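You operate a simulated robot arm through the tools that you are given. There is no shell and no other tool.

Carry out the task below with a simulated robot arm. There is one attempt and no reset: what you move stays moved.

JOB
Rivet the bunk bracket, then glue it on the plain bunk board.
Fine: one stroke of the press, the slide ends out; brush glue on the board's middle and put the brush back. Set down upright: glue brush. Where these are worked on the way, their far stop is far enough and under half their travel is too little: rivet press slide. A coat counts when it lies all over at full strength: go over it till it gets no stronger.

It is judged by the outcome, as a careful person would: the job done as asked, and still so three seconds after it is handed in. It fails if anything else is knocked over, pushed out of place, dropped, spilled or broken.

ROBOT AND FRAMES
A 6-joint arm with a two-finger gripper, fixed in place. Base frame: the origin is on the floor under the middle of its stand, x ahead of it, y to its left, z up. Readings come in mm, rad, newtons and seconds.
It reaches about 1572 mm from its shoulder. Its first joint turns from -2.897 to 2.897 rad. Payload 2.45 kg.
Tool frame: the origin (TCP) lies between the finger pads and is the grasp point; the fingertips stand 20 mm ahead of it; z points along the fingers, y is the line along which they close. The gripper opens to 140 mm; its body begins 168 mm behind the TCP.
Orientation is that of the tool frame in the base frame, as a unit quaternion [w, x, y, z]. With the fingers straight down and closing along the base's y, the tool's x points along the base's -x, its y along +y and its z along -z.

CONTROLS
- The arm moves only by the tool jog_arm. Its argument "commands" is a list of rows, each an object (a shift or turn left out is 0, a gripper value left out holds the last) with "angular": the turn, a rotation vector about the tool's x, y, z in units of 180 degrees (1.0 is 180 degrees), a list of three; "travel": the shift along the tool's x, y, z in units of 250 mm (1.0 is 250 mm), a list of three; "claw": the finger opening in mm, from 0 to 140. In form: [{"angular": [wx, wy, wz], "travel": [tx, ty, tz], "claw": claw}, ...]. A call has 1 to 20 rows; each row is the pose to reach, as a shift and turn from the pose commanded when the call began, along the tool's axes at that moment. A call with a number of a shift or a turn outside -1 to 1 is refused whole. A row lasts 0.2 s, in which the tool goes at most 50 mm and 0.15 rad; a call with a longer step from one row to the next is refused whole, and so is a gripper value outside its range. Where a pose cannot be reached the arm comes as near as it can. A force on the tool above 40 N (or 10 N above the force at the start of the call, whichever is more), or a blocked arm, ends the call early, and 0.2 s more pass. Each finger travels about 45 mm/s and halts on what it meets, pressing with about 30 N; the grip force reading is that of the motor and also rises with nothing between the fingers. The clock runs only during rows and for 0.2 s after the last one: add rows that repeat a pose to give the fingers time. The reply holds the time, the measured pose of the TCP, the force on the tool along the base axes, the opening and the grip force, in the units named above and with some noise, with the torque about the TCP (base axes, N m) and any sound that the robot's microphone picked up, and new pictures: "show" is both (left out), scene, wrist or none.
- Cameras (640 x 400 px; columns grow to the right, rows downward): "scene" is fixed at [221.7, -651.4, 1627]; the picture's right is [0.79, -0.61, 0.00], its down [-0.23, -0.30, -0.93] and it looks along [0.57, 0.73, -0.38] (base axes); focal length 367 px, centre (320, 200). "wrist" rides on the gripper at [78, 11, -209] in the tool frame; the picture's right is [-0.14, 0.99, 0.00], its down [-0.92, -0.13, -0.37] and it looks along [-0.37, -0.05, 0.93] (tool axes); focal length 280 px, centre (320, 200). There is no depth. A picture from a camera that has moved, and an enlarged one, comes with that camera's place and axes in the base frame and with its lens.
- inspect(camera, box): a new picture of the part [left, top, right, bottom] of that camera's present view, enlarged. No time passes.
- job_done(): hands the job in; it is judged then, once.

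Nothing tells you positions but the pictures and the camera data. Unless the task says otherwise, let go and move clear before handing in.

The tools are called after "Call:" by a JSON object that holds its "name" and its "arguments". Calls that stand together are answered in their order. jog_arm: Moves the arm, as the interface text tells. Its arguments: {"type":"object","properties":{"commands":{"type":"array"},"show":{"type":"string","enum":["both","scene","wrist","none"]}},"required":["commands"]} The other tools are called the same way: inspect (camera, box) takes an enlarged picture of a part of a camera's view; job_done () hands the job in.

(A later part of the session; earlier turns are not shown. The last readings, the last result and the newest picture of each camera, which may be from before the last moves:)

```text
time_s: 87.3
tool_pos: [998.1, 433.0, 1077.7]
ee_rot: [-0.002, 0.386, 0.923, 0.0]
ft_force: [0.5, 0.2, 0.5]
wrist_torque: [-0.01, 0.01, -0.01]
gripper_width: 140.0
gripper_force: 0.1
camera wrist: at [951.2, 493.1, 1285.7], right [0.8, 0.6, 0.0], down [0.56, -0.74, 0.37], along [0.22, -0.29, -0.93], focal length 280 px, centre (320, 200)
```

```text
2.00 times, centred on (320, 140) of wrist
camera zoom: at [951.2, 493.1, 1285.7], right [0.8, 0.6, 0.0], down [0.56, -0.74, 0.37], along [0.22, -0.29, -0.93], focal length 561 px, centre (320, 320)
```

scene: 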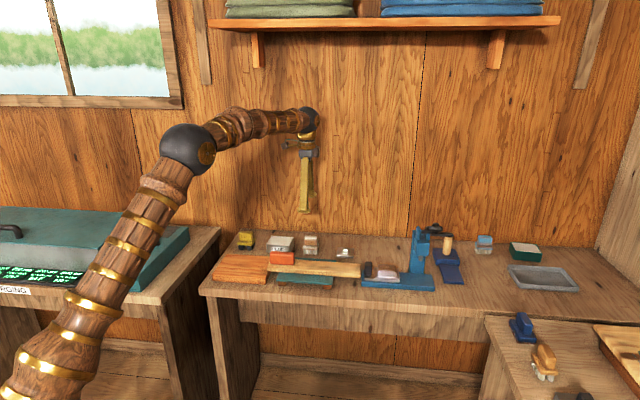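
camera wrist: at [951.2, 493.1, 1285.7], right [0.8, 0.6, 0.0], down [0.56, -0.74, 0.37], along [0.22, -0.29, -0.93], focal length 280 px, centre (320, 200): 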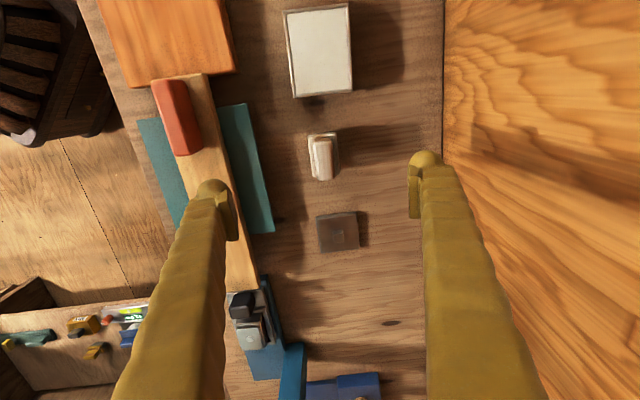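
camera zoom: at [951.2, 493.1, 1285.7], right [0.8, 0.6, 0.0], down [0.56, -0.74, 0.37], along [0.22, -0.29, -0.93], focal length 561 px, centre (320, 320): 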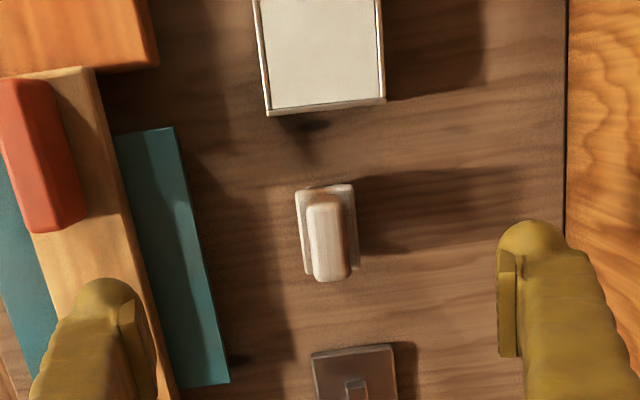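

Call:
{"name": "inspect", "arguments": {"camera": "scene", "box": [262, 230, 302, 260]}}

Call:
{"name": "inspect", "arguments": {"camera": "wrist", "box": [270, 0, 370, 110]}}

Call:
{"name": "inspect", "arguments": {"camera": "wrist", "box": [290, 110, 360, 200]}}

Call:
{"name": "inspect", "arguments": {"camera": "scene", "box": [298, 230, 328, 260]}}

```text
13.33 times, centred on (282, 245) of scene
camera zoom: at [221.7, -651.4, 1627.0], right [0.79, -0.61, 0.0], down [-0.23, -0.3, -0.93], along [0.57, 0.73, -0.38], focal length 4890 px, centre (827, -400)
```

zoom: 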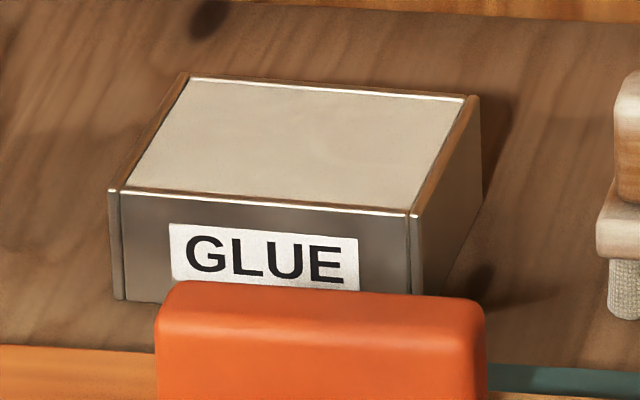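

```text
3.64 times, centred on (320, 55) of wrist
camera zoom: at [951.2, 493.1, 1285.7], right [0.8, 0.6, 0.0], down [0.56, -0.74, 0.37], along [0.22, -0.29, -0.93], focal length 1020 px, centre (320, 727)
```

zoom: 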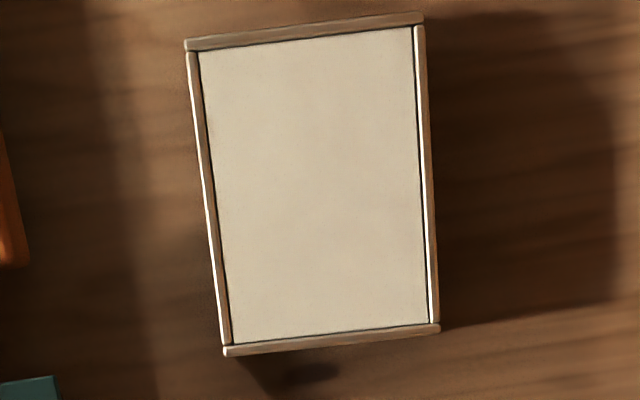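

```text
4.44 times, centred on (325, 155) of wrist
camera zoom: at [951.2, 493.1, 1285.7], right [0.8, 0.6, 0.0], down [0.56, -0.74, 0.37], along [0.22, -0.29, -0.93], focal length 1246 px, centre (298, 400)
```

zoom: 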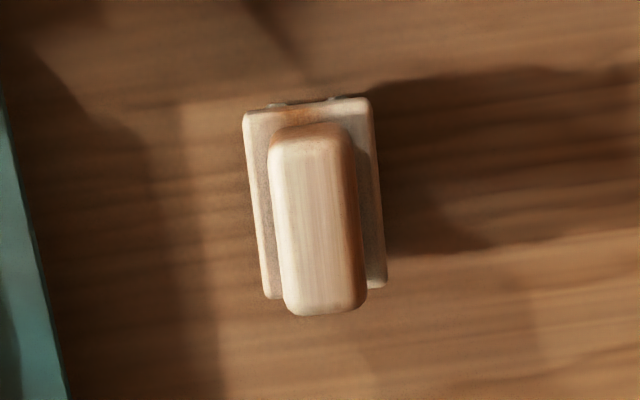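

```text
13.33 times, centred on (313, 245) of scene
camera zoom: at [221.7, -651.4, 1627.0], right [0.79, -0.61, 0.0], down [-0.23, -0.3, -0.93], along [0.57, 0.73, -0.38], focal length 4890 px, centre (413, -400)
```

zoom: 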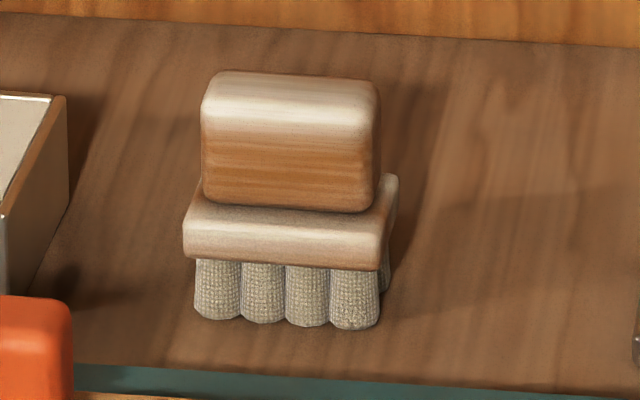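

The brush is upright at about (u 416, v 1012), handle ≈54×25 mm with top near z≈910, and the tin is open with glue just below its rim. I'll come down over the brush handle and grip it.

Call:
{"name": "jog_arm", "arguments": {"commands": [{"travel": [-0.03, 0.001, 0.12], "claw": 110}, {"travel": [-0.066, 0.0016, 0.28], "claw": 85}, {"travel": [-0.066, 0.0016, 0.4], "claw": 65}, {"travel": [-0.066, 0.0016, 0.52], "claw": 65}, {"travel": [-0.066, 0.0016, 0.52], "claw": 65}], "show": "wrist"}}

Call:
{"name": "inspect", "arguments": {"camera": "scene", "box": [285, 215, 345, 260]}}

```text
time_s: 88.5
tool_pos: [1009.5, 421.2, 947.5]
ee_rot: [-0.003, 0.385, 0.923, 0.001]
ft_force: [-0.7, -0.3, 0.4]
wrist_torque: [0.02, 0.0, -0.03]
gripper_width: 64.9
gripper_force: 0.1
camera wrist: at [963.2, 481.9, 1156.2], right [0.8, 0.6, 0.0], down [0.56, -0.74, 0.37], along [0.22, -0.29, -0.93], focal length 280 px, centre (320, 200)
```

wrist: 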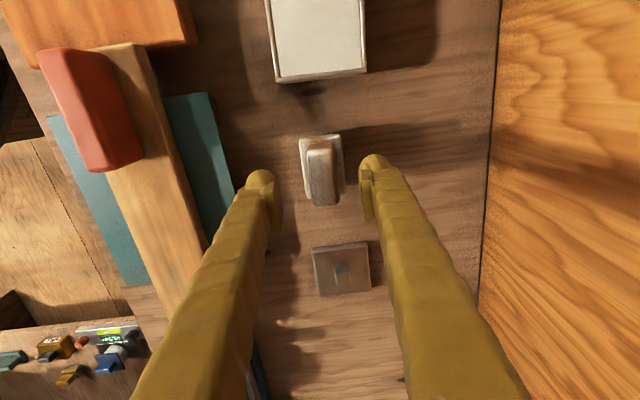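

```text
8.89 times, centred on (315, 238) of scene
camera zoom: at [221.7, -651.4, 1627.0], right [0.79, -0.61, 0.0], down [-0.23, -0.3, -0.93], along [0.57, 0.73, -0.38], focal length 3260 px, centre (364, -133)
```

zoom: 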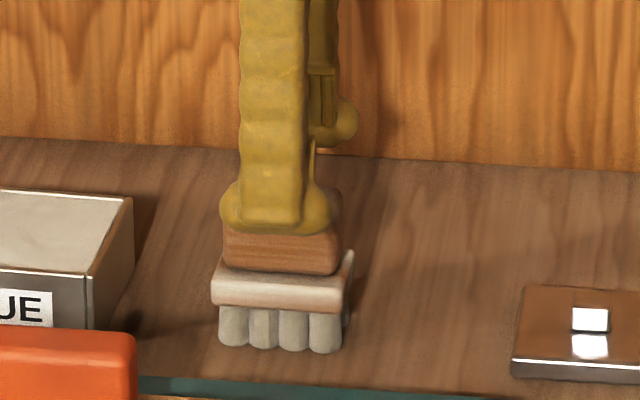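

Call:
{"name": "jog_arm", "arguments": {"commands": [{"travel": [0, 0, 0.08], "claw": 65}, {"travel": [0, 0, 0.14], "claw": 65}, {"travel": [0, 0.001, 0.182], "claw": 65}, {"travel": [0, 0.001, 0.182], "claw": 65}], "show": "wrist"}}

Call:
{"name": "inspect", "arguments": {"camera": "scene", "box": [285, 215, 345, 260]}}

```text
time_s: 89.5
tool_pos: [1010.4, 420.5, 904.1]
ee_rot: [-0.002, 0.385, 0.923, 0.0]
ft_force: [-0.3, -0.3, -0.1]
wrist_torque: [-0.02, 0.03, 0.0]
gripper_width: 65.0
gripper_force: 0.1
camera wrist: at [963.0, 481.5, 1111.3], right [0.8, 0.6, 0.0], down [0.56, -0.74, 0.37], along [0.22, -0.29, -0.93], focal length 280 px, centre (320, 200)
```

wrist: 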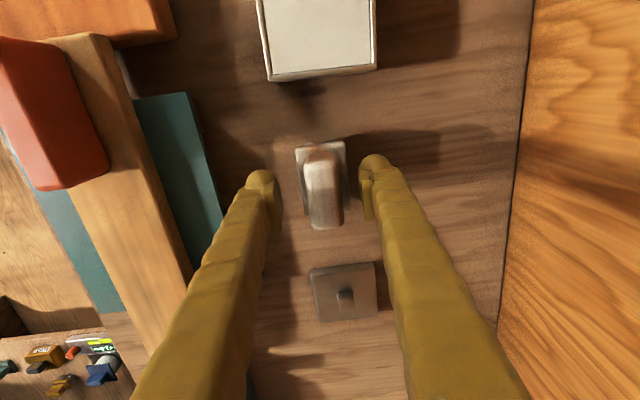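

```text
8.89 times, centred on (315, 238) of scene
camera zoom: at [221.7, -651.4, 1627.0], right [0.79, -0.61, 0.0], down [-0.23, -0.3, -0.93], along [0.57, 0.73, -0.38], focal length 3260 px, centre (364, -133)
```

zoom: 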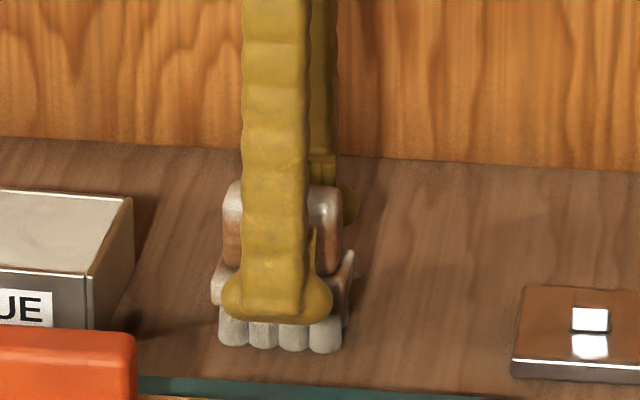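

Call:
{"name": "jog_arm", "arguments": {"commands": [{"claw": 15}, {"claw": 15}, {"claw": 15}, {"claw": 15}, {"claw": 15}], "show": "wrist"}}

```text
time_s: 90.8
tool_pos: [1010.7, 422.4, 905.4]
ee_rot: [0.0, 0.385, 0.923, 0.001]
ft_force: [-1.6, 1.5, 6.4]
wrist_torque: [-0.07, 0.11, -0.03]
gripper_width: 24.8
gripper_force: 30.4
stopped in row 5: the force on the tool passed its limit at 41 N (the readings are from after the stop); the commanded pose is now the measured one
camera wrist: at [963.0, 481.8, 1114.0], right [0.8, 0.6, 0.0], down [0.56, -0.74, 0.37], along [0.22, -0.29, -0.93], focal length 280 px, centre (320, 200)
```

wrist: 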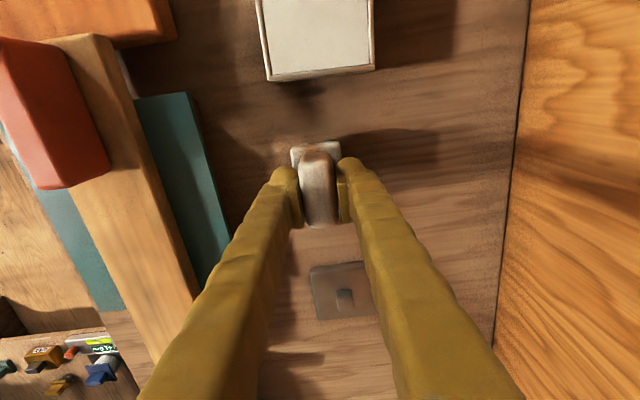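

The brush is gripped. I'll lift it straight up and check it hangs squarely.

Call:
{"name": "jog_arm", "arguments": {"commands": [{"travel": [0, 0, -0.02], "claw": 15}, {"travel": [0, 0, -0.06], "claw": 15}, {"travel": [0, 0, -0.12], "claw": 15}, {"travel": [0, 0, -0.18], "claw": 15}, {"travel": [0, 0, -0.24], "claw": 15}, {"travel": [0, 0, -0.24], "claw": 15}], "show": "wrist"}}

Call:
{"name": "inspect", "arguments": {"camera": "scene", "box": [260, 205, 340, 265]}}

```text
time_s: 92.2
tool_pos: [1010.0, 422.4, 964.9]
ee_rot: [0.0, 0.385, 0.923, 0.001]
ft_force: [0.1, 0.6, -0.2]
wrist_torque: [-0.01, -0.03, -0.01]
gripper_width: 24.6
gripper_force: 29.8
camera wrist: at [962.9, 481.4, 1173.4], right [0.8, 0.6, 0.0], down [0.56, -0.74, 0.37], along [0.22, -0.29, -0.93], focal length 280 px, centre (320, 200)
```

wrist: 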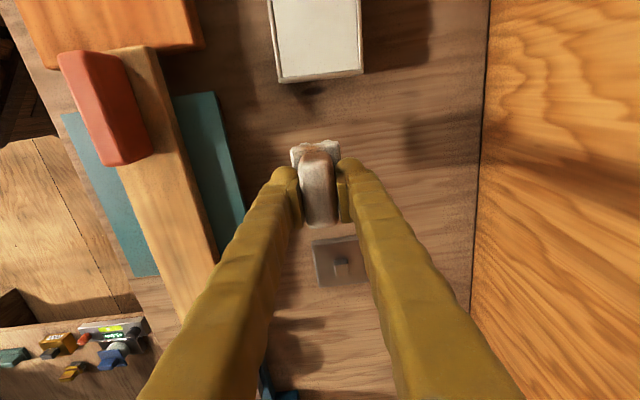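

```text
6.67 times, centred on (300, 235) of scene
camera zoom: at [221.7, -651.4, 1627.0], right [0.79, -0.61, 0.0], down [-0.23, -0.3, -0.93], along [0.57, 0.73, -0.38], focal length 2445 px, centre (453, -33)
```

zoom: 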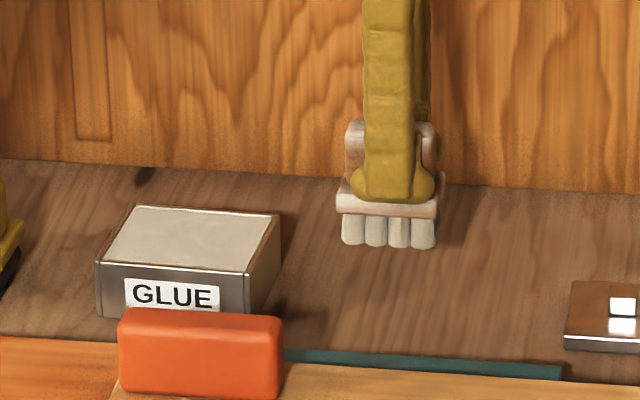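

Call:
{"name": "jog_arm", "arguments": {"commands": [{"travel": [0.08, 0.007, 0], "claw": 15}, {"travel": [0.2, 0.016, 0], "claw": 15}, {"travel": [0.32, 0.026, 0], "claw": 15}, {"travel": [0.44, 0.036, 0], "claw": 15}, {"travel": [0.536, 0.044, 0], "claw": 15}, {"travel": [0.536, 0.044, 0], "claw": 15}], "show": "wrist"}}

Call:
{"name": "inspect", "arguments": {"camera": "scene", "box": [250, 205, 310, 265]}}

Call:
{"name": "inspect", "arguments": {"camera": "wrist", "box": [260, 100, 400, 260]}}

```text
time_s: 93.6
tool_pos: [923.4, 524.5, 964.4]
ee_rot: [-0.001, 0.386, 0.923, 0.002]
ft_force: [0.1, -0.3, -0.9]
wrist_torque: [0.05, 0.02, 0.03]
gripper_width: 24.5
gripper_force: 30.0
camera wrist: at [875.9, 584.5, 1173.6], right [0.8, 0.6, 0.0], down [0.56, -0.75, 0.37], along [0.22, -0.29, -0.93], focal length 280 px, centre (320, 200)
```

wrist: 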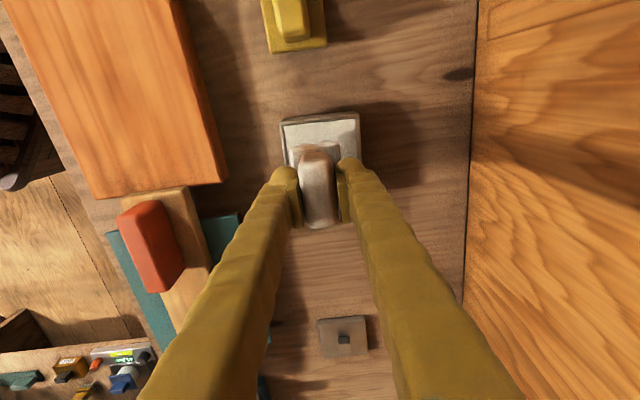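

```text
6.67 times, centred on (280, 235) of scene
camera zoom: at [221.7, -651.4, 1627.0], right [0.79, -0.61, 0.0], down [-0.23, -0.3, -0.93], along [0.57, 0.73, -0.38], focal length 2445 px, centre (587, -33)
```

zoom: 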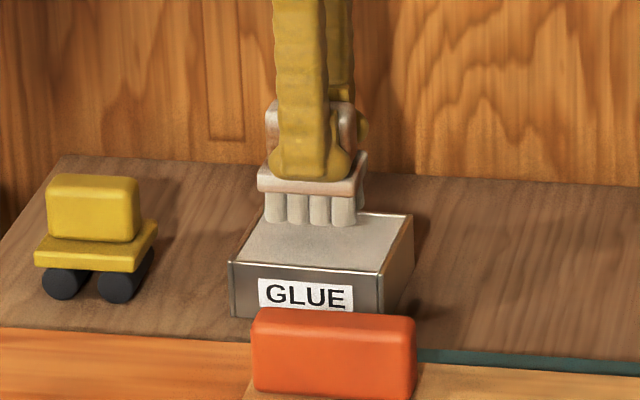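

```text
2.50 times, centred on (330, 180) of wrist
camera zoom: at [875.9, 584.5, 1173.6], right [0.8, 0.6, 0.0], down [0.56, -0.75, 0.37], along [0.22, -0.29, -0.93], focal length 701 px, centre (295, 250)
```

zoom: 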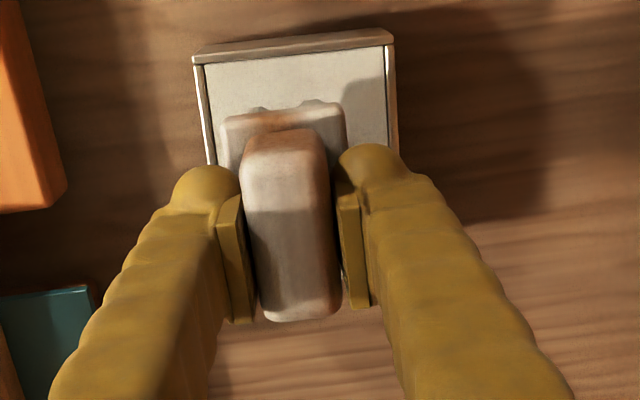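

Centred over the tin; lowering the bristles gently into the glue.

Call:
{"name": "jog_arm", "arguments": {"commands": [{"travel": [0, 0, 0.04], "claw": 15}, {"travel": [0, 0, 0.08], "claw": 15}, {"travel": [0, 0, 0.1], "claw": 15}, {"travel": [0, 0, 0.11], "claw": 15}, {"travel": [0, 0, 0.12], "claw": 15}, {"travel": [0, 0, 0.125], "claw": 15}], "show": "none"}}

Call:
{"name": "inspect", "arguments": {"camera": "scene", "box": [250, 205, 310, 265]}}

```text
time_s: 94.4
tool_pos: [923.9, 524.2, 944.9]
ee_rot: [0.002, 0.384, 0.923, 0.002]
ft_force: [-3.5, -1.1, 9.7]
wrist_torque: [-0.1, 0.13, -0.01]
gripper_width: 24.6
gripper_force: 29.4
stopped in row 4: the force on the tool passed its limit at 46 N (the readings are from after the stop); the commanded pose is now the measured one
```

```text
6.67 times, centred on (280, 235) of scene
camera zoom: at [221.7, -651.4, 1627.0], right [0.79, -0.61, 0.0], down [-0.23, -0.3, -0.93], along [0.57, 0.73, -0.38], focal length 2445 px, centre (587, -33)
```

zoom: 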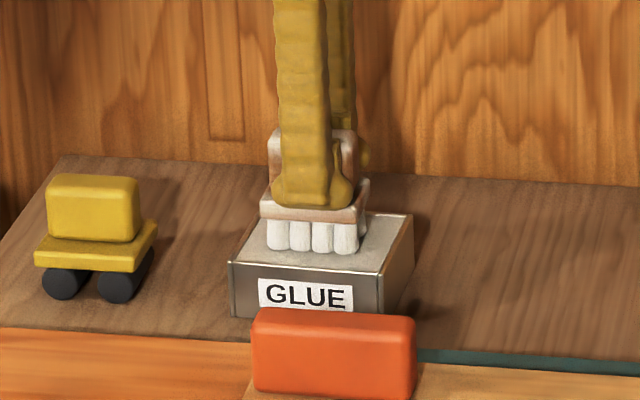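

The bristles turned white on contact, so the brush is loaded. I'll lift off and carry it over the orange board's middle.

Call:
{"name": "jog_arm", "arguments": {"commands": [{"travel": [0, 0, -0.02], "claw": 15}, {"travel": [0, 0, -0.08], "claw": 15}, {"travel": [0, 0, -0.16], "claw": 15}, {"travel": [0, 0, -0.2], "claw": 15}], "show": "wrist"}}

Call:
{"name": "inspect", "arguments": {"camera": "scene", "box": [250, 195, 310, 265]}}

```text
time_s: 95.4
tool_pos: [923.3, 525.3, 994.5]
ee_rot: [-0.001, 0.385, 0.923, 0.003]
ft_force: [-0.6, -0.8, -0.2]
wrist_torque: [0.01, -0.01, -0.02]
gripper_width: 24.7
gripper_force: 30.1
camera wrist: at [876.2, 584.5, 1203.4], right [0.8, 0.6, 0.01], down [0.56, -0.75, 0.37], along [0.22, -0.29, -0.93], focal length 280 px, centre (320, 200)
```

wrist: 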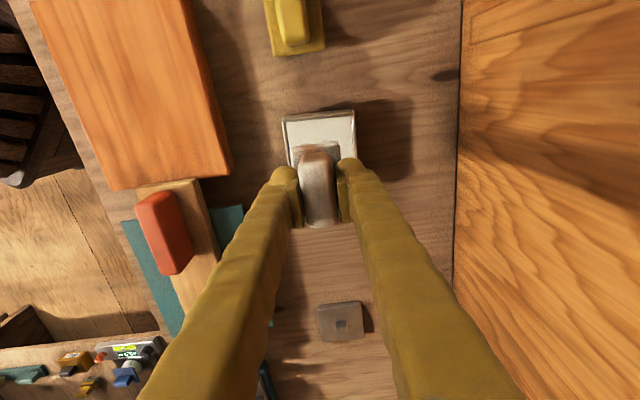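

```text
5.71 times, centred on (280, 230) of scene
camera zoom: at [221.7, -651.4, 1627.0], right [0.79, -0.61, 0.0], down [-0.23, -0.3, -0.93], along [0.57, 0.73, -0.38], focal length 2096 px, centre (549, 29)
```

zoom: 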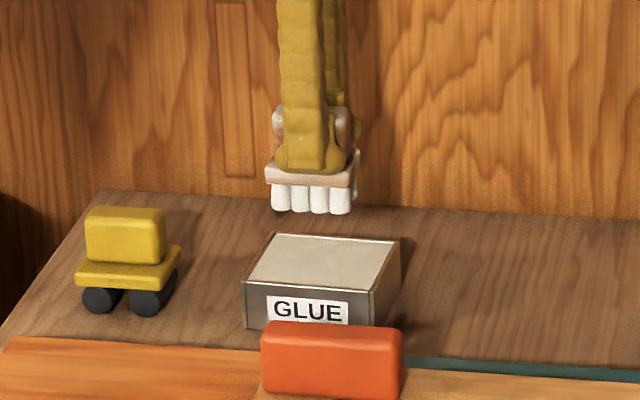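

Call:
{"name": "jog_arm", "arguments": {"commands": [{"travel": [0.06, -0.12, 0], "claw": 15}, {"travel": [0.126, -0.246, 0], "claw": 15}, {"travel": [0.189, -0.369, 0], "claw": 15}, {"travel": [0.252, -0.491, 0], "claw": 15}, {"travel": [0.315, -0.614, 0], "claw": 15}, {"travel": [0.378, -0.737, 0], "claw": 15}, {"travel": [0.378, -0.737, 0], "claw": 15}], "show": "wrist"}}

Call:
{"name": "inspect", "arguments": {"camera": "scene", "box": [200, 210, 300, 295]}}

Call:
{"name": "inspect", "arguments": {"camera": "wrist", "box": [220, 60, 420, 320]}}

```text
time_s: 97.0
tool_pos: [726.1, 461.7, 993.3]
ee_rot: [0.0, 0.385, 0.923, 0.004]
ft_force: [0.3, 0.0, -0.8]
wrist_torque: [0.0, -0.02, -0.04]
gripper_width: 24.7
gripper_force: 30.1
camera wrist: at [678.4, 521.2, 1202.1], right [0.8, 0.6, 0.01], down [0.56, -0.75, 0.37], along [0.22, -0.29, -0.93], focal length 280 px, centre (320, 200)
```

wrist: 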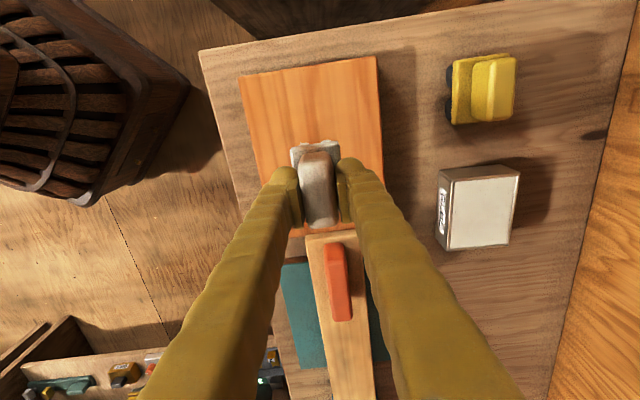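

```text
4.71 times, centred on (250, 252) of scene
camera zoom: at [221.7, -651.4, 1627.0], right [0.79, -0.61, 0.0], down [-0.23, -0.3, -0.93], along [0.57, 0.73, -0.38], focal length 1726 px, centre (649, -47)
```

zoom: 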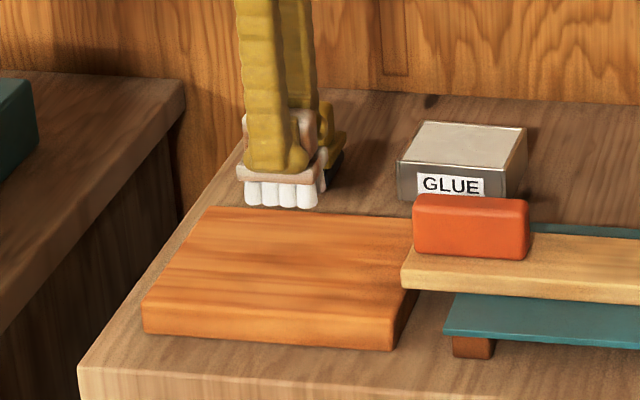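

```text
1.54 times, centred on (320, 190) of wrist
camera zoom: at [678.4, 521.2, 1202.1], right [0.8, 0.6, 0.01], down [0.56, -0.75, 0.37], along [0.22, -0.29, -0.93], focal length 431 px, centre (320, 215)
```

zoom: 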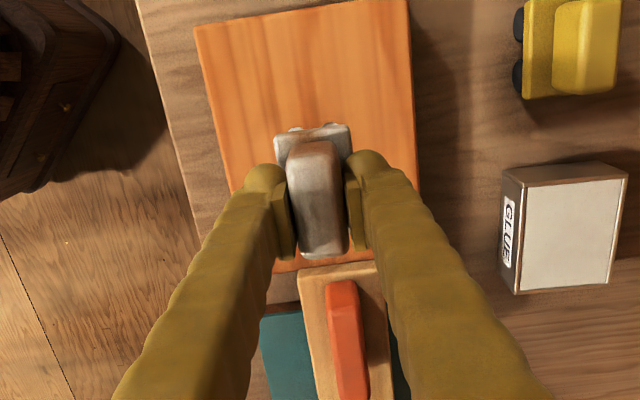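

Over the board's middle now. I'll lower until the bristles just touch and see whether a coat appears.

Call:
{"name": "jog_arm", "arguments": {"commands": [{"travel": [0, 0, 0.06], "claw": 15}, {"travel": [0, 0, 0.12], "claw": 15}, {"travel": [0, 0, 0.16], "claw": 15}, {"travel": [0, 0, 0.175], "claw": 15}, {"travel": [0, 0, 0.19], "claw": 15}], "show": "none"}}

Call:
{"name": "inspect", "arguments": {"camera": "scene", "box": [210, 230, 290, 290]}}

```text
time_s: 98.2
tool_pos: [725.9, 461.9, 946.0]
ee_rot: [-0.001, 0.384, 0.923, 0.003]
ft_force: [-0.2, -0.5, -0.5]
wrist_torque: [0.01, -0.01, 0.01]
gripper_width: 24.8
gripper_force: 29.7
```

```text
6.67 times, centred on (250, 260) of scene
camera zoom: at [221.7, -651.4, 1627.0], right [0.79, -0.61, 0.0], down [-0.23, -0.3, -0.93], along [0.57, 0.73, -0.38], focal length 2445 px, centre (787, -200)
```

zoom: 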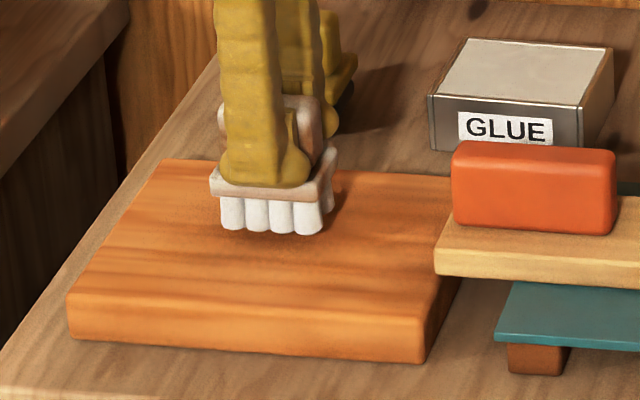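

Call:
{"name": "jog_arm", "arguments": {"commands": [{"travel": [0, 0, 0.008], "claw": 15}, {"travel": [0, 0, 0.016], "claw": 15}, {"travel": [0, 0, 0.022], "claw": 15}, {"travel": [0, 0, 0.028], "claw": 15}], "show": "none"}}

Call:
{"name": "inspect", "arguments": {"camera": "scene", "box": [210, 230, 290, 290]}}

```text
time_s: 99.2
tool_pos: [726.2, 461.8, 940.0]
ee_rot: [0.001, 0.385, 0.923, 0.002]
ft_force: [-0.7, -0.9, -0.7]
wrist_torque: [-0.02, 0.04, 0.02]
gripper_width: 24.8
gripper_force: 30.2
```

```text
6.67 times, centred on (250, 260) of scene
camera zoom: at [221.7, -651.4, 1627.0], right [0.79, -0.61, 0.0], down [-0.23, -0.3, -0.93], along [0.57, 0.73, -0.38], focal length 2445 px, centre (787, -200)
```

zoom: 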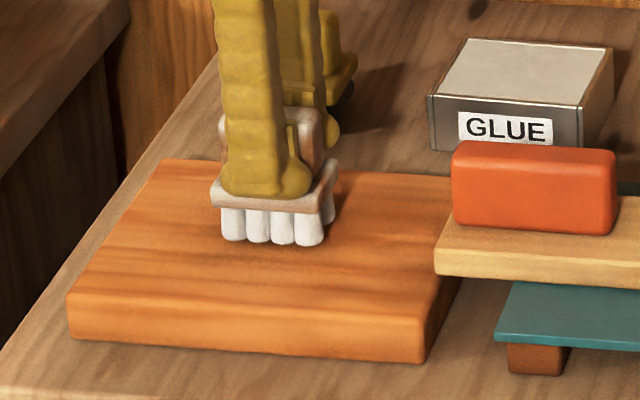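

Call:
{"name": "jog_arm", "arguments": {"commands": [{"travel": [0, 0, 0.006], "claw": 15}, {"travel": [0, 0, 0.012], "claw": 15}, {"travel": [0, 0, 0.018], "claw": 15}, {"travel": [0, 0, 0.024], "claw": 15}], "show": "none"}}

Call:
{"name": "inspect", "arguments": {"camera": "scene", "box": [210, 230, 290, 290]}}

```text
time_s: 100.4
tool_pos: [726.0, 461.5, 936.1]
ee_rot: [0.002, 0.384, 0.923, 0.005]
ft_force: [-1.6, -2.2, 6.6]
wrist_torque: [-0.16, 0.07, 0.01]
gripper_width: 24.9
gripper_force: 29.8
stopped in row 4: the force on the tool passed its limit at 41 N (the readings are from after the stop); the commanded pose is now the measured one
```

```text
6.67 times, centred on (250, 260) of scene
camera zoom: at [221.7, -651.4, 1627.0], right [0.79, -0.61, 0.0], down [-0.23, -0.3, -0.93], along [0.57, 0.73, -0.38], focal length 2445 px, centre (787, -200)
```

zoom: 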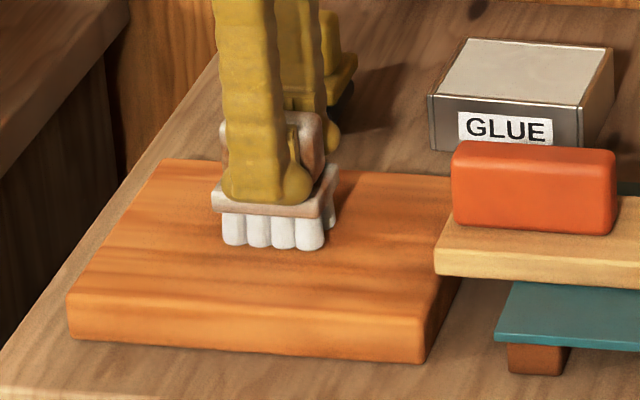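

Bristles are in light contact at z≈936. I'll make one short stroke to see if it lays glue.

Call:
{"name": "jog_arm", "arguments": {"commands": [{"travel": [0.03, 0, 0], "claw": 15}, {"travel": [0.06, 0, 0], "claw": 15}, {"travel": [0.09, 0, 0], "claw": 15}, {"travel": [0.12, 0, 0], "claw": 15}, {"travel": [0.12, 0, 0], "claw": 15}], "show": "wrist"}}

Call:
{"name": "inspect", "arguments": {"camera": "scene", "box": [210, 230, 290, 290]}}

```text
time_s: 101.6
tool_pos: [705.5, 483.5, 935.6]
ee_rot: [0.001, 0.384, 0.923, 0.004]
ft_force: [3.2, -2.8, 15.2]
wrist_torque: [-0.19, -0.01, 0.03]
gripper_width: 24.4
gripper_force: 30.0
camera wrist: at [657.8, 543.6, 1144.1], right [0.8, 0.6, 0.01], down [0.56, -0.75, 0.37], along [0.23, -0.29, -0.93], focal length 280 px, centre (320, 200)
```

wrist: 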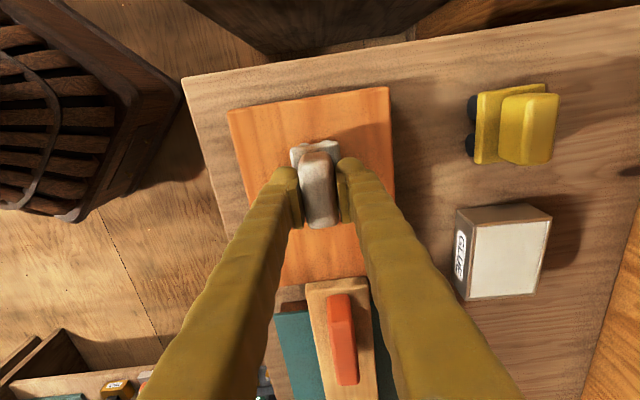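

```text
6.67 times, centred on (250, 260) of scene
camera zoom: at [221.7, -651.4, 1627.0], right [0.79, -0.61, 0.0], down [-0.23, -0.3, -0.93], along [0.57, 0.73, -0.38], focal length 2445 px, centre (787, -200)
```

zoom: 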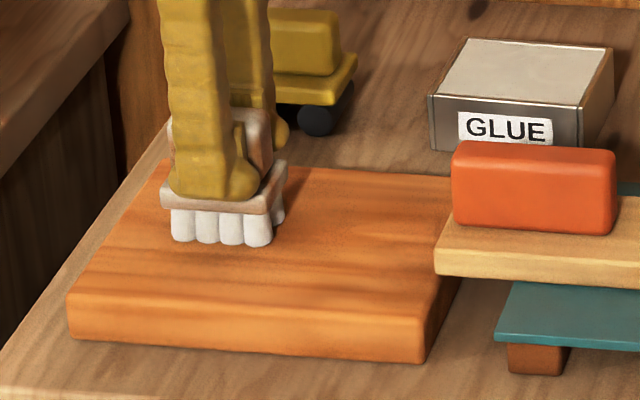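

Call:
{"name": "inspect", "arguments": {"camera": "scene", "box": [225, 250, 265, 275]}}

Call:
{"name": "inspect", "arguments": {"camera": "wrist", "box": [270, 210, 390, 300]}}

```text
16.00 times, centred on (245, 262) of scene
camera zoom: at [221.7, -651.4, 1627.0], right [0.79, -0.61, 0.0], down [-0.23, -0.3, -0.93], along [0.57, 0.73, -0.38], focal length 5868 px, centre (1520, -800)
```

zoom: 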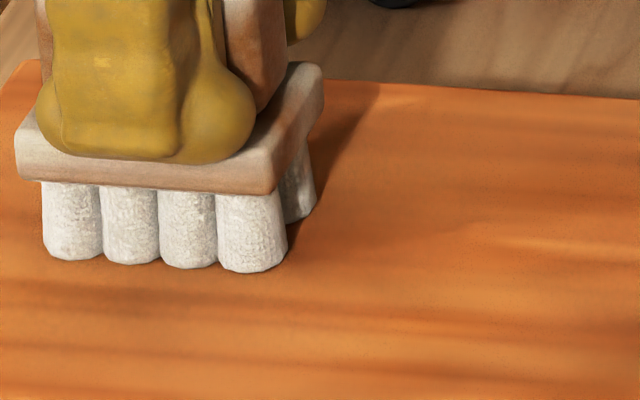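

```text
4.44 times, centred on (330, 255) of wrist
camera zoom: at [657.8, 543.6, 1144.1], right [0.8, 0.6, 0.01], down [0.56, -0.75, 0.37], along [0.23, -0.29, -0.93], focal length 1246 px, centre (276, -44)
```

zoom: 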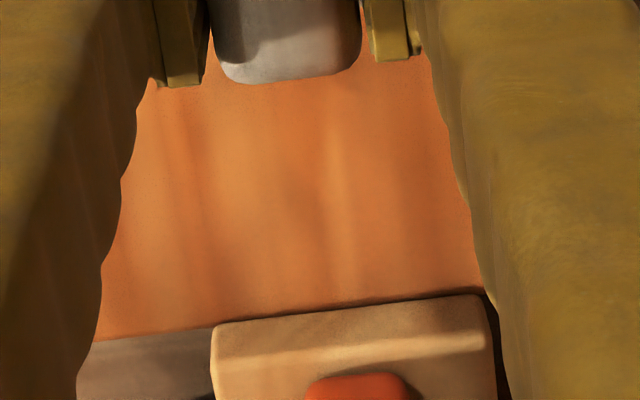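

Call:
{"name": "jog_arm", "arguments": {"commands": [{"travel": [-0.05, 0, 0], "claw": 15}, {"travel": [-0.1, 0, 0], "claw": 15}, {"travel": [-0.15, 0, 0], "claw": 15}, {"travel": [-0.2, 0, 0], "claw": 15}, {"travel": [-0.24, 0, 0], "claw": 15}, {"travel": [-0.2, 0, 0], "claw": 15}, {"travel": [-0.15, 0, 0], "claw": 15}, {"travel": [-0.1, 0, 0], "claw": 15}, {"travel": [-0.05, 0, 0], "claw": 15}, {"travel": [0, 0, 0], "claw": 15}, {"travel": [0, 0, -0.1], "claw": 15}, {"travel": [0.1, 0, -0.2], "claw": 15}, {"travel": [0.25, 0, -0.3], "claw": 15}], "show": "wrist"}}

Call:
{"name": "inspect", "arguments": {"camera": "scene", "box": [210, 230, 290, 290]}}

```text
time_s: 104.4
tool_pos: [661.2, 527.4, 1008.4]
ee_rot: [0.001, 0.385, 0.923, 0.003]
ft_force: [-1.0, 0.2, -1.1]
wrist_torque: [-0.03, -0.01, 0.02]
gripper_width: 24.9
gripper_force: 30.4
camera wrist: at [613.0, 587.7, 1218.1], right [0.8, 0.6, 0.01], down [0.56, -0.75, 0.37], along [0.23, -0.29, -0.93], focal length 280 px, centre (320, 200)
```

wrist: 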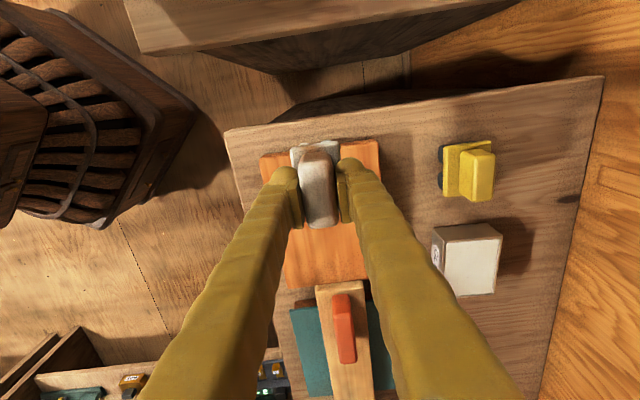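

```text
6.67 times, centred on (250, 260) of scene
camera zoom: at [221.7, -651.4, 1627.0], right [0.79, -0.61, 0.0], down [-0.23, -0.3, -0.93], along [0.57, 0.73, -0.38], focal length 2445 px, centre (787, -200)
```

zoom: 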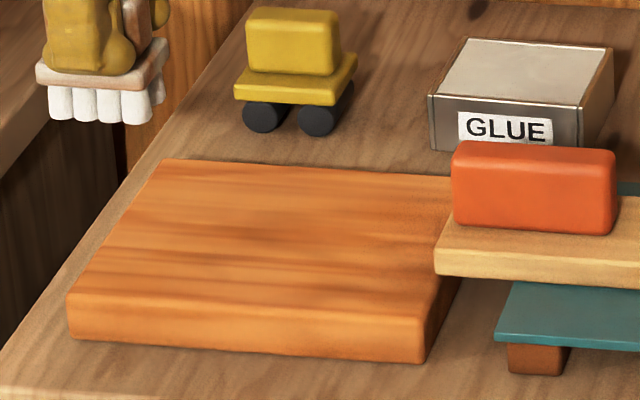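

Call:
{"name": "inspect", "arguments": {"camera": "scene", "box": [220, 245, 270, 280]}}

Call:
{"name": "inspect", "arguments": {"camera": "scene", "box": [270, 248, 370, 290]}}

```text
11.43 times, centred on (245, 262) of scene
camera zoom: at [221.7, -651.4, 1627.0], right [0.79, -0.61, 0.0], down [-0.23, -0.3, -0.93], along [0.57, 0.73, -0.38], focal length 4191 px, centre (1177, -514)
```

zoom: 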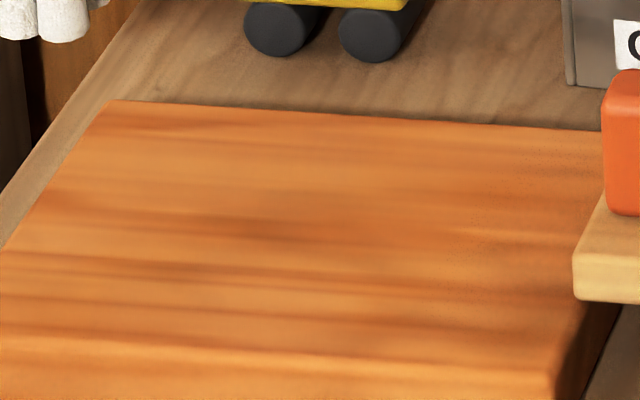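

```text
6.40 times, centred on (320, 269) of scene
camera zoom: at [221.7, -651.4, 1627.0], right [0.79, -0.61, 0.0], down [-0.23, -0.3, -0.93], along [0.57, 0.73, -0.38], focal length 2347 px, centre (320, -242)
```

zoom: 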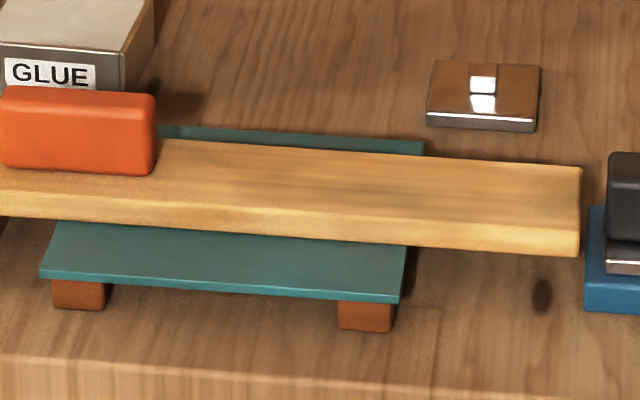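

No coat shows on the orange slab at all after several passes with a loaded brush, so it is evidently not the glue surface; the pale plank is then the plain bunk board (the slab and teal stand being its rests). I'll carry the brush high over to the plank's middle and test there.

Call:
{"name": "jog_arm", "arguments": {"commands": [{"travel": [-0.1, 0, -0.1], "claw": 15}, {"travel": [-0.27, 0, -0.14], "claw": 15}, {"travel": [-0.45, 0, -0.14], "claw": 15}, {"travel": [-0.63, 0, -0.14], "claw": 15}, {"travel": [-0.81, 0, -0.14], "claw": 15}, {"travel": [-0.99, 0, -0.14], "claw": 15}], "show": "none"}}

Call:
{"name": "jog_arm", "arguments": {"commands": [{"travel": [-0.15, 0, 0], "claw": 15}, {"travel": [-0.3, 0, 0], "claw": 15}, {"travel": [-0.445, 0, 0], "claw": 15}, {"travel": [-0.445, 0, 0.06], "claw": 15}, {"travel": [-0.445, 0, 0.12], "claw": 15}, {"travel": [-0.445, 0, 0.16], "claw": 15}, {"travel": [-0.445, 0, 0.16], "claw": 15}], "show": "wrist"}}

Call:
{"name": "inspect", "arguments": {"camera": "scene", "box": [255, 215, 375, 295]}}

```text
time_s: 105.8
tool_pos: [835.3, 350.6, 1045.0]
ee_rot: [0.001, 0.385, 0.923, 0.004]
ft_force: [1.1, -0.8, -0.2]
wrist_torque: [-0.05, 0.0, -0.02]
gripper_width: 24.6
gripper_force: 29.6
```

```text
time_s: 107.4
tool_pos: [914.3, 272.9, 1005.4]
ee_rot: [0.002, 0.385, 0.923, 0.004]
ft_force: [0.2, 0.9, -1.3]
wrist_torque: [0.04, -0.02, -0.01]
gripper_width: 24.6
gripper_force: 29.8
camera wrist: at [866.2, 332.3, 1213.5], right [0.8, 0.6, 0.01], down [0.56, -0.75, 0.37], along [0.23, -0.29, -0.93], focal length 280 px, centre (320, 200)
```

wrist: 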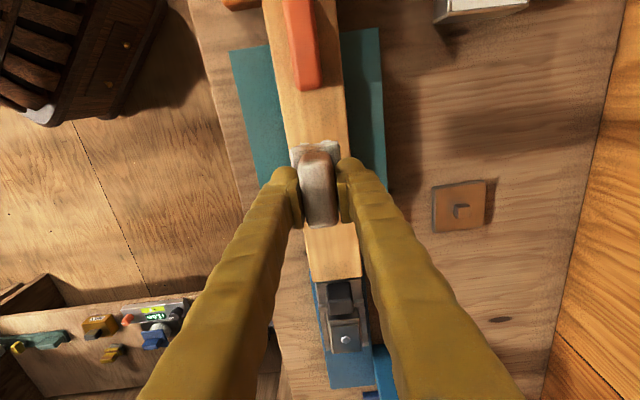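

```text
5.00 times, centred on (315, 255) of scene
camera zoom: at [221.7, -651.4, 1627.0], right [0.79, -0.61, 0.0], down [-0.23, -0.3, -0.93], along [0.57, 0.73, -0.38], focal length 1834 px, centre (345, -75)
```

zoom: 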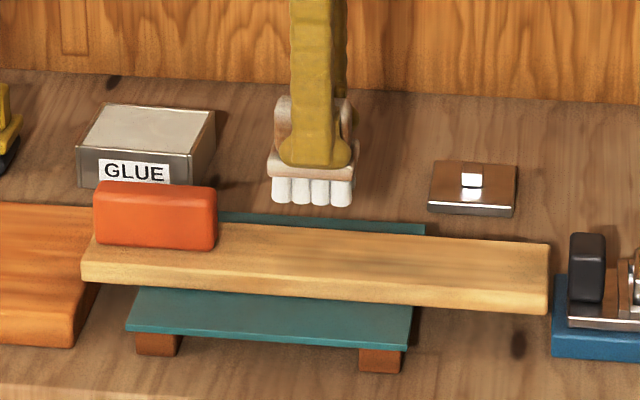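

Call:
{"name": "jog_arm", "arguments": {"commands": [{"travel": [0, 0, 0.08], "claw": 15}, {"travel": [0, 0, 0.15], "claw": 15}, {"travel": [0, 0, 0.19], "claw": 15}, {"travel": [0, 0, 0.196], "claw": 15}, {"travel": [0, 0, 0.2], "claw": 15}, {"travel": [0, 0, 0.204], "claw": 15}, {"travel": [0, 0, 0.208], "claw": 15}], "show": "none"}}

Call:
{"name": "inspect", "arguments": {"camera": "scene", "box": [285, 235, 355, 285]}}

```text
time_s: 109.0
tool_pos: [915.0, 273.2, 953.6]
ee_rot: [0.001, 0.386, 0.923, 0.005]
ft_force: [-0.2, 1.1, 8.8]
wrist_torque: [-0.06, 0.22, 0.02]
gripper_width: 24.8
gripper_force: 29.8
```

```text
8.00 times, centred on (320, 260) of scene
camera zoom: at [221.7, -651.4, 1627.0], right [0.79, -0.61, 0.0], down [-0.23, -0.3, -0.93], along [0.57, 0.73, -0.38], focal length 2934 px, centre (320, -280)
```

zoom: 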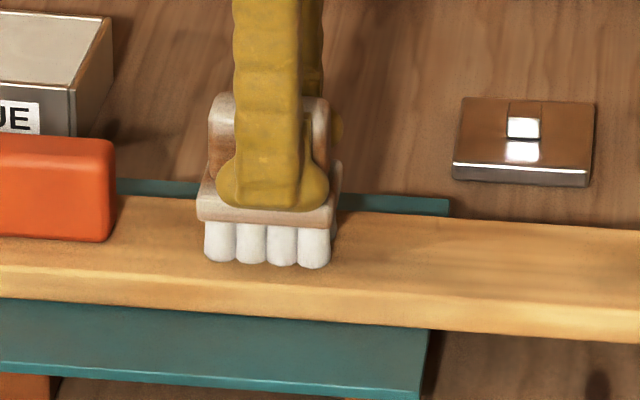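

Call:
{"name": "jog_arm", "arguments": {"commands": [{"travel": [0.03, 0, 0], "claw": 15}, {"travel": [0.06, 0, 0], "claw": 15}, {"travel": [0.08, 0, 0], "claw": 15}, {"travel": [0.08, 0, 0], "claw": 15}], "show": "none"}}

Call:
{"name": "inspect", "arguments": {"camera": "scene", "box": [285, 235, 355, 285]}}

```text
time_s: 110.0
tool_pos: [901.3, 287.3, 954.4]
ee_rot: [0.002, 0.385, 0.923, 0.004]
ft_force: [3.6, -5.6, 17.0]
wrist_torque: [-0.23, -0.01, 0.03]
gripper_width: 24.5
gripper_force: 30.0
```

```text
8.00 times, centred on (320, 260) of scene
camera zoom: at [221.7, -651.4, 1627.0], right [0.79, -0.61, 0.0], down [-0.23, -0.3, -0.93], along [0.57, 0.73, -0.38], focal length 2934 px, centre (320, -280)
```

zoom: 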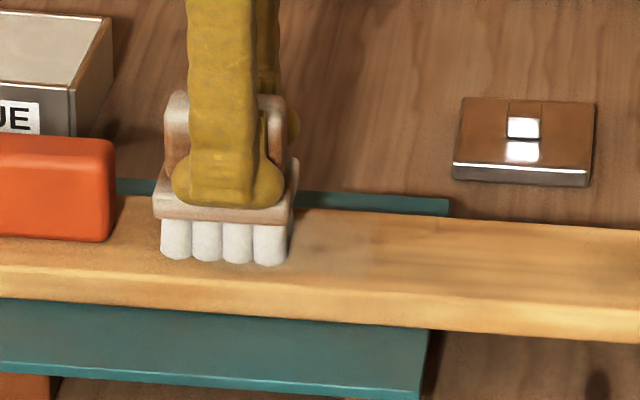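

Call:
{"name": "inspect", "arguments": {"camera": "scene", "box": [305, 250, 345, 275]}}

```text
16.00 times, centred on (325, 262) of scene
camera zoom: at [221.7, -651.4, 1627.0], right [0.79, -0.61, 0.0], down [-0.23, -0.3, -0.93], along [0.57, 0.73, -0.38], focal length 5868 px, centre (240, -800)
```

zoom: 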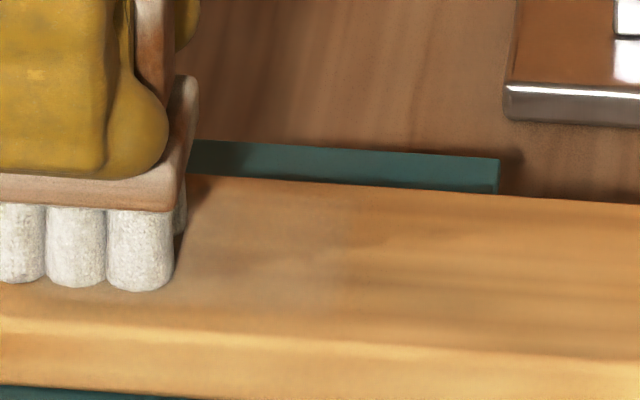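

A translucent whitish coat is appearing on the plank — so the pale plank is the plain bunk board. I'll brush its middle thoroughly with strokes along and across.

Call:
{"name": "jog_arm", "arguments": {"commands": [{"travel": [0.05, 0, -0.003], "claw": 15}, {"travel": [0, 0, -0.003], "claw": 15}, {"travel": [-0.056, 0, -0.003], "claw": 15}, {"travel": [-0.112, 0, -0.003], "claw": 15}, {"travel": [-0.168, 0, -0.003], "claw": 15}, {"travel": [-0.224, 0, -0.003], "claw": 15}, {"travel": [-0.224, 0.048, -0.003], "claw": 15}, {"travel": [-0.168, 0.048, -0.003], "claw": 15}, {"travel": [-0.112, 0.048, -0.003], "claw": 15}, {"travel": [-0.056, 0.048, -0.003], "claw": 15}, {"travel": [0, 0.048, -0.003], "claw": 15}, {"travel": [0.05, 0.048, -0.003], "claw": 15}, {"travel": [0.05, 0, -0.003], "claw": 15}, {"travel": [0.05, -0.048, -0.003], "claw": 15}, {"travel": [0, -0.048, -0.003], "claw": 15}, {"travel": [-0.056, -0.048, -0.003], "claw": 15}, {"travel": [-0.112, -0.048, -0.003], "claw": 15}, {"travel": [-0.168, -0.048, -0.003], "claw": 15}, {"travel": [-0.224, -0.048, -0.003], "claw": 15}, {"travel": [-0.224, 0, -0.003], "claw": 15}], "show": "none"}}

Call:
{"name": "inspect", "arguments": {"camera": "scene", "box": [275, 230, 365, 290]}}

```text
time_s: 114.2
tool_pos: [940.8, 247.5, 953.4]
ee_rot: [0.002, 0.385, 0.923, 0.004]
ft_force: [-1.7, -3.5, 7.2]
wrist_torque: [-0.2, 0.22, 0.05]
gripper_width: 24.7
gripper_force: 30.3
```

```text
6.67 times, centred on (320, 260) of scene
camera zoom: at [221.7, -651.4, 1627.0], right [0.79, -0.61, 0.0], down [-0.23, -0.3, -0.93], along [0.57, 0.73, -0.38], focal length 2445 px, centre (320, -200)
```

zoom: 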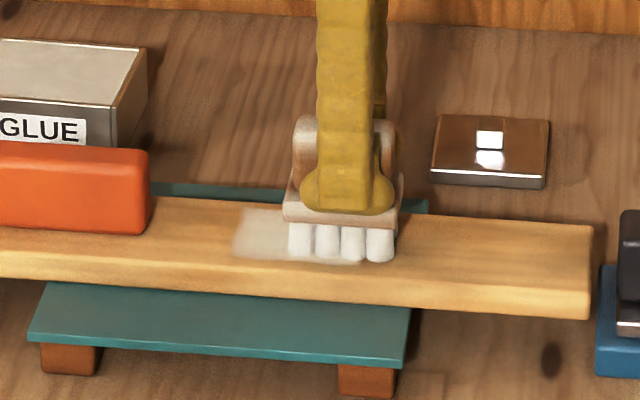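

Call:
{"name": "jog_arm", "arguments": {"commands": [{"travel": [0, 0, -0.1], "claw": 15}, {"travel": [0, 0.1, -0.2], "claw": 15}, {"travel": [-0.1, 0.25, -0.3], "claw": 15}, {"travel": [-0.2, 0.4, -0.3], "claw": 15}, {"travel": [-0.2, 0.4, -0.3], "claw": 15}], "show": "none"}}

Call:
{"name": "inspect", "arguments": {"camera": "scene", "box": [275, 235, 365, 290]}}

Call:
{"name": "inspect", "arguments": {"camera": "scene", "box": [300, 248, 345, 276]}}

```text
refused: row 3 steps farther than a row can; nothing moved
```

```text
7.11 times, centred on (320, 262) of scene
camera zoom: at [221.7, -651.4, 1627.0], right [0.79, -0.61, 0.0], down [-0.23, -0.3, -0.93], along [0.57, 0.73, -0.38], focal length 2608 px, centre (320, -244)
```

zoom: 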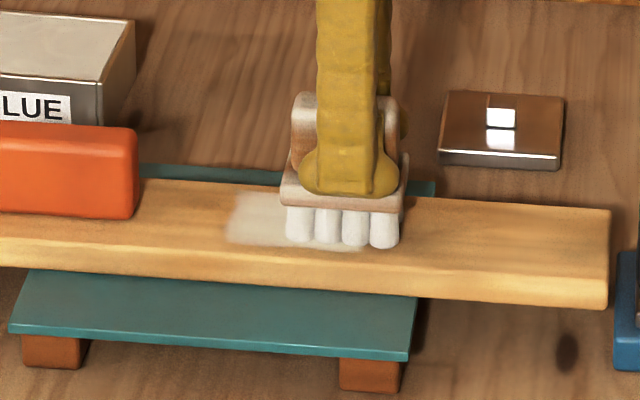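

```text
14.22 times, centred on (322, 262) of scene
camera zoom: at [221.7, -651.4, 1627.0], right [0.79, -0.61, 0.0], down [-0.23, -0.3, -0.93], along [0.57, 0.73, -0.38], focal length 5216 px, centre (284, -682)
```

zoom: 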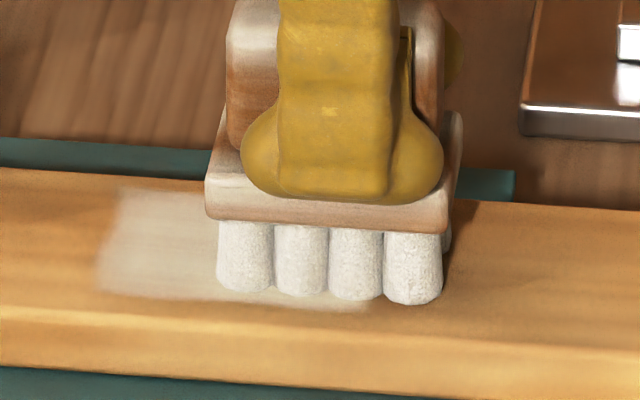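

Call:
{"name": "jog_arm", "arguments": {"commands": [{"travel": [0.03, 0.03, 0], "claw": 15}, {"travel": [0.08, 0.03, 0], "claw": 15}, {"travel": [0.13, 0.03, 0], "claw": 15}, {"travel": [0.18, 0.03, 0], "claw": 15}, {"travel": [0.18, -0.03, 0], "claw": 15}, {"travel": [0.13, -0.03, 0], "claw": 15}, {"travel": [0.08, -0.03, 0], "claw": 15}, {"travel": [0.03, -0.03, 0], "claw": 15}, {"travel": [-0.01, -0.03, 0], "claw": 15}, {"travel": [-0.01, 0.01, 0], "claw": 15}, {"travel": [0.03, 0.01, 0], "claw": 15}, {"travel": [0.08, 0.01, 0], "claw": 15}, {"travel": [0.13, 0.01, 0], "claw": 15}, {"travel": [0.18, 0.01, 0], "claw": 15}, {"travel": [0.18, -0.01, 0], "claw": 15}, {"travel": [0.13, -0.01, 0], "claw": 15}, {"travel": [0.08, -0.01, 0], "claw": 15}, {"travel": [0.03, -0.01, 0], "claw": 15}, {"travel": [-0.01, -0.01, 0], "claw": 15}, {"travel": [-0.01, 0, 0], "claw": 15}], "show": "none"}}

Call:
{"name": "inspect", "arguments": {"camera": "scene", "box": [300, 248, 345, 276]}}

```text
time_s: 118.4
tool_pos: [941.2, 245.4, 954.4]
ee_rot: [0.002, 0.385, 0.923, 0.005]
ft_force: [0.5, -1.1, 0.7]
wrist_torque: [-0.12, 0.01, 0.0]
gripper_width: 24.6
gripper_force: 29.5
```

```text
14.22 times, centred on (322, 262) of scene
camera zoom: at [221.7, -651.4, 1627.0], right [0.79, -0.61, 0.0], down [-0.23, -0.3, -0.93], along [0.57, 0.73, -0.38], focal length 5216 px, centre (284, -682)
```

zoom: 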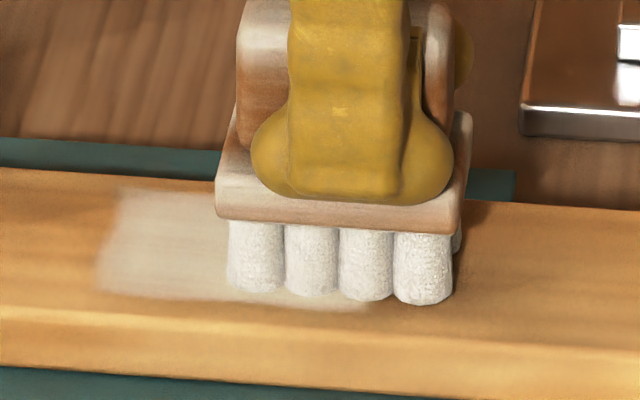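

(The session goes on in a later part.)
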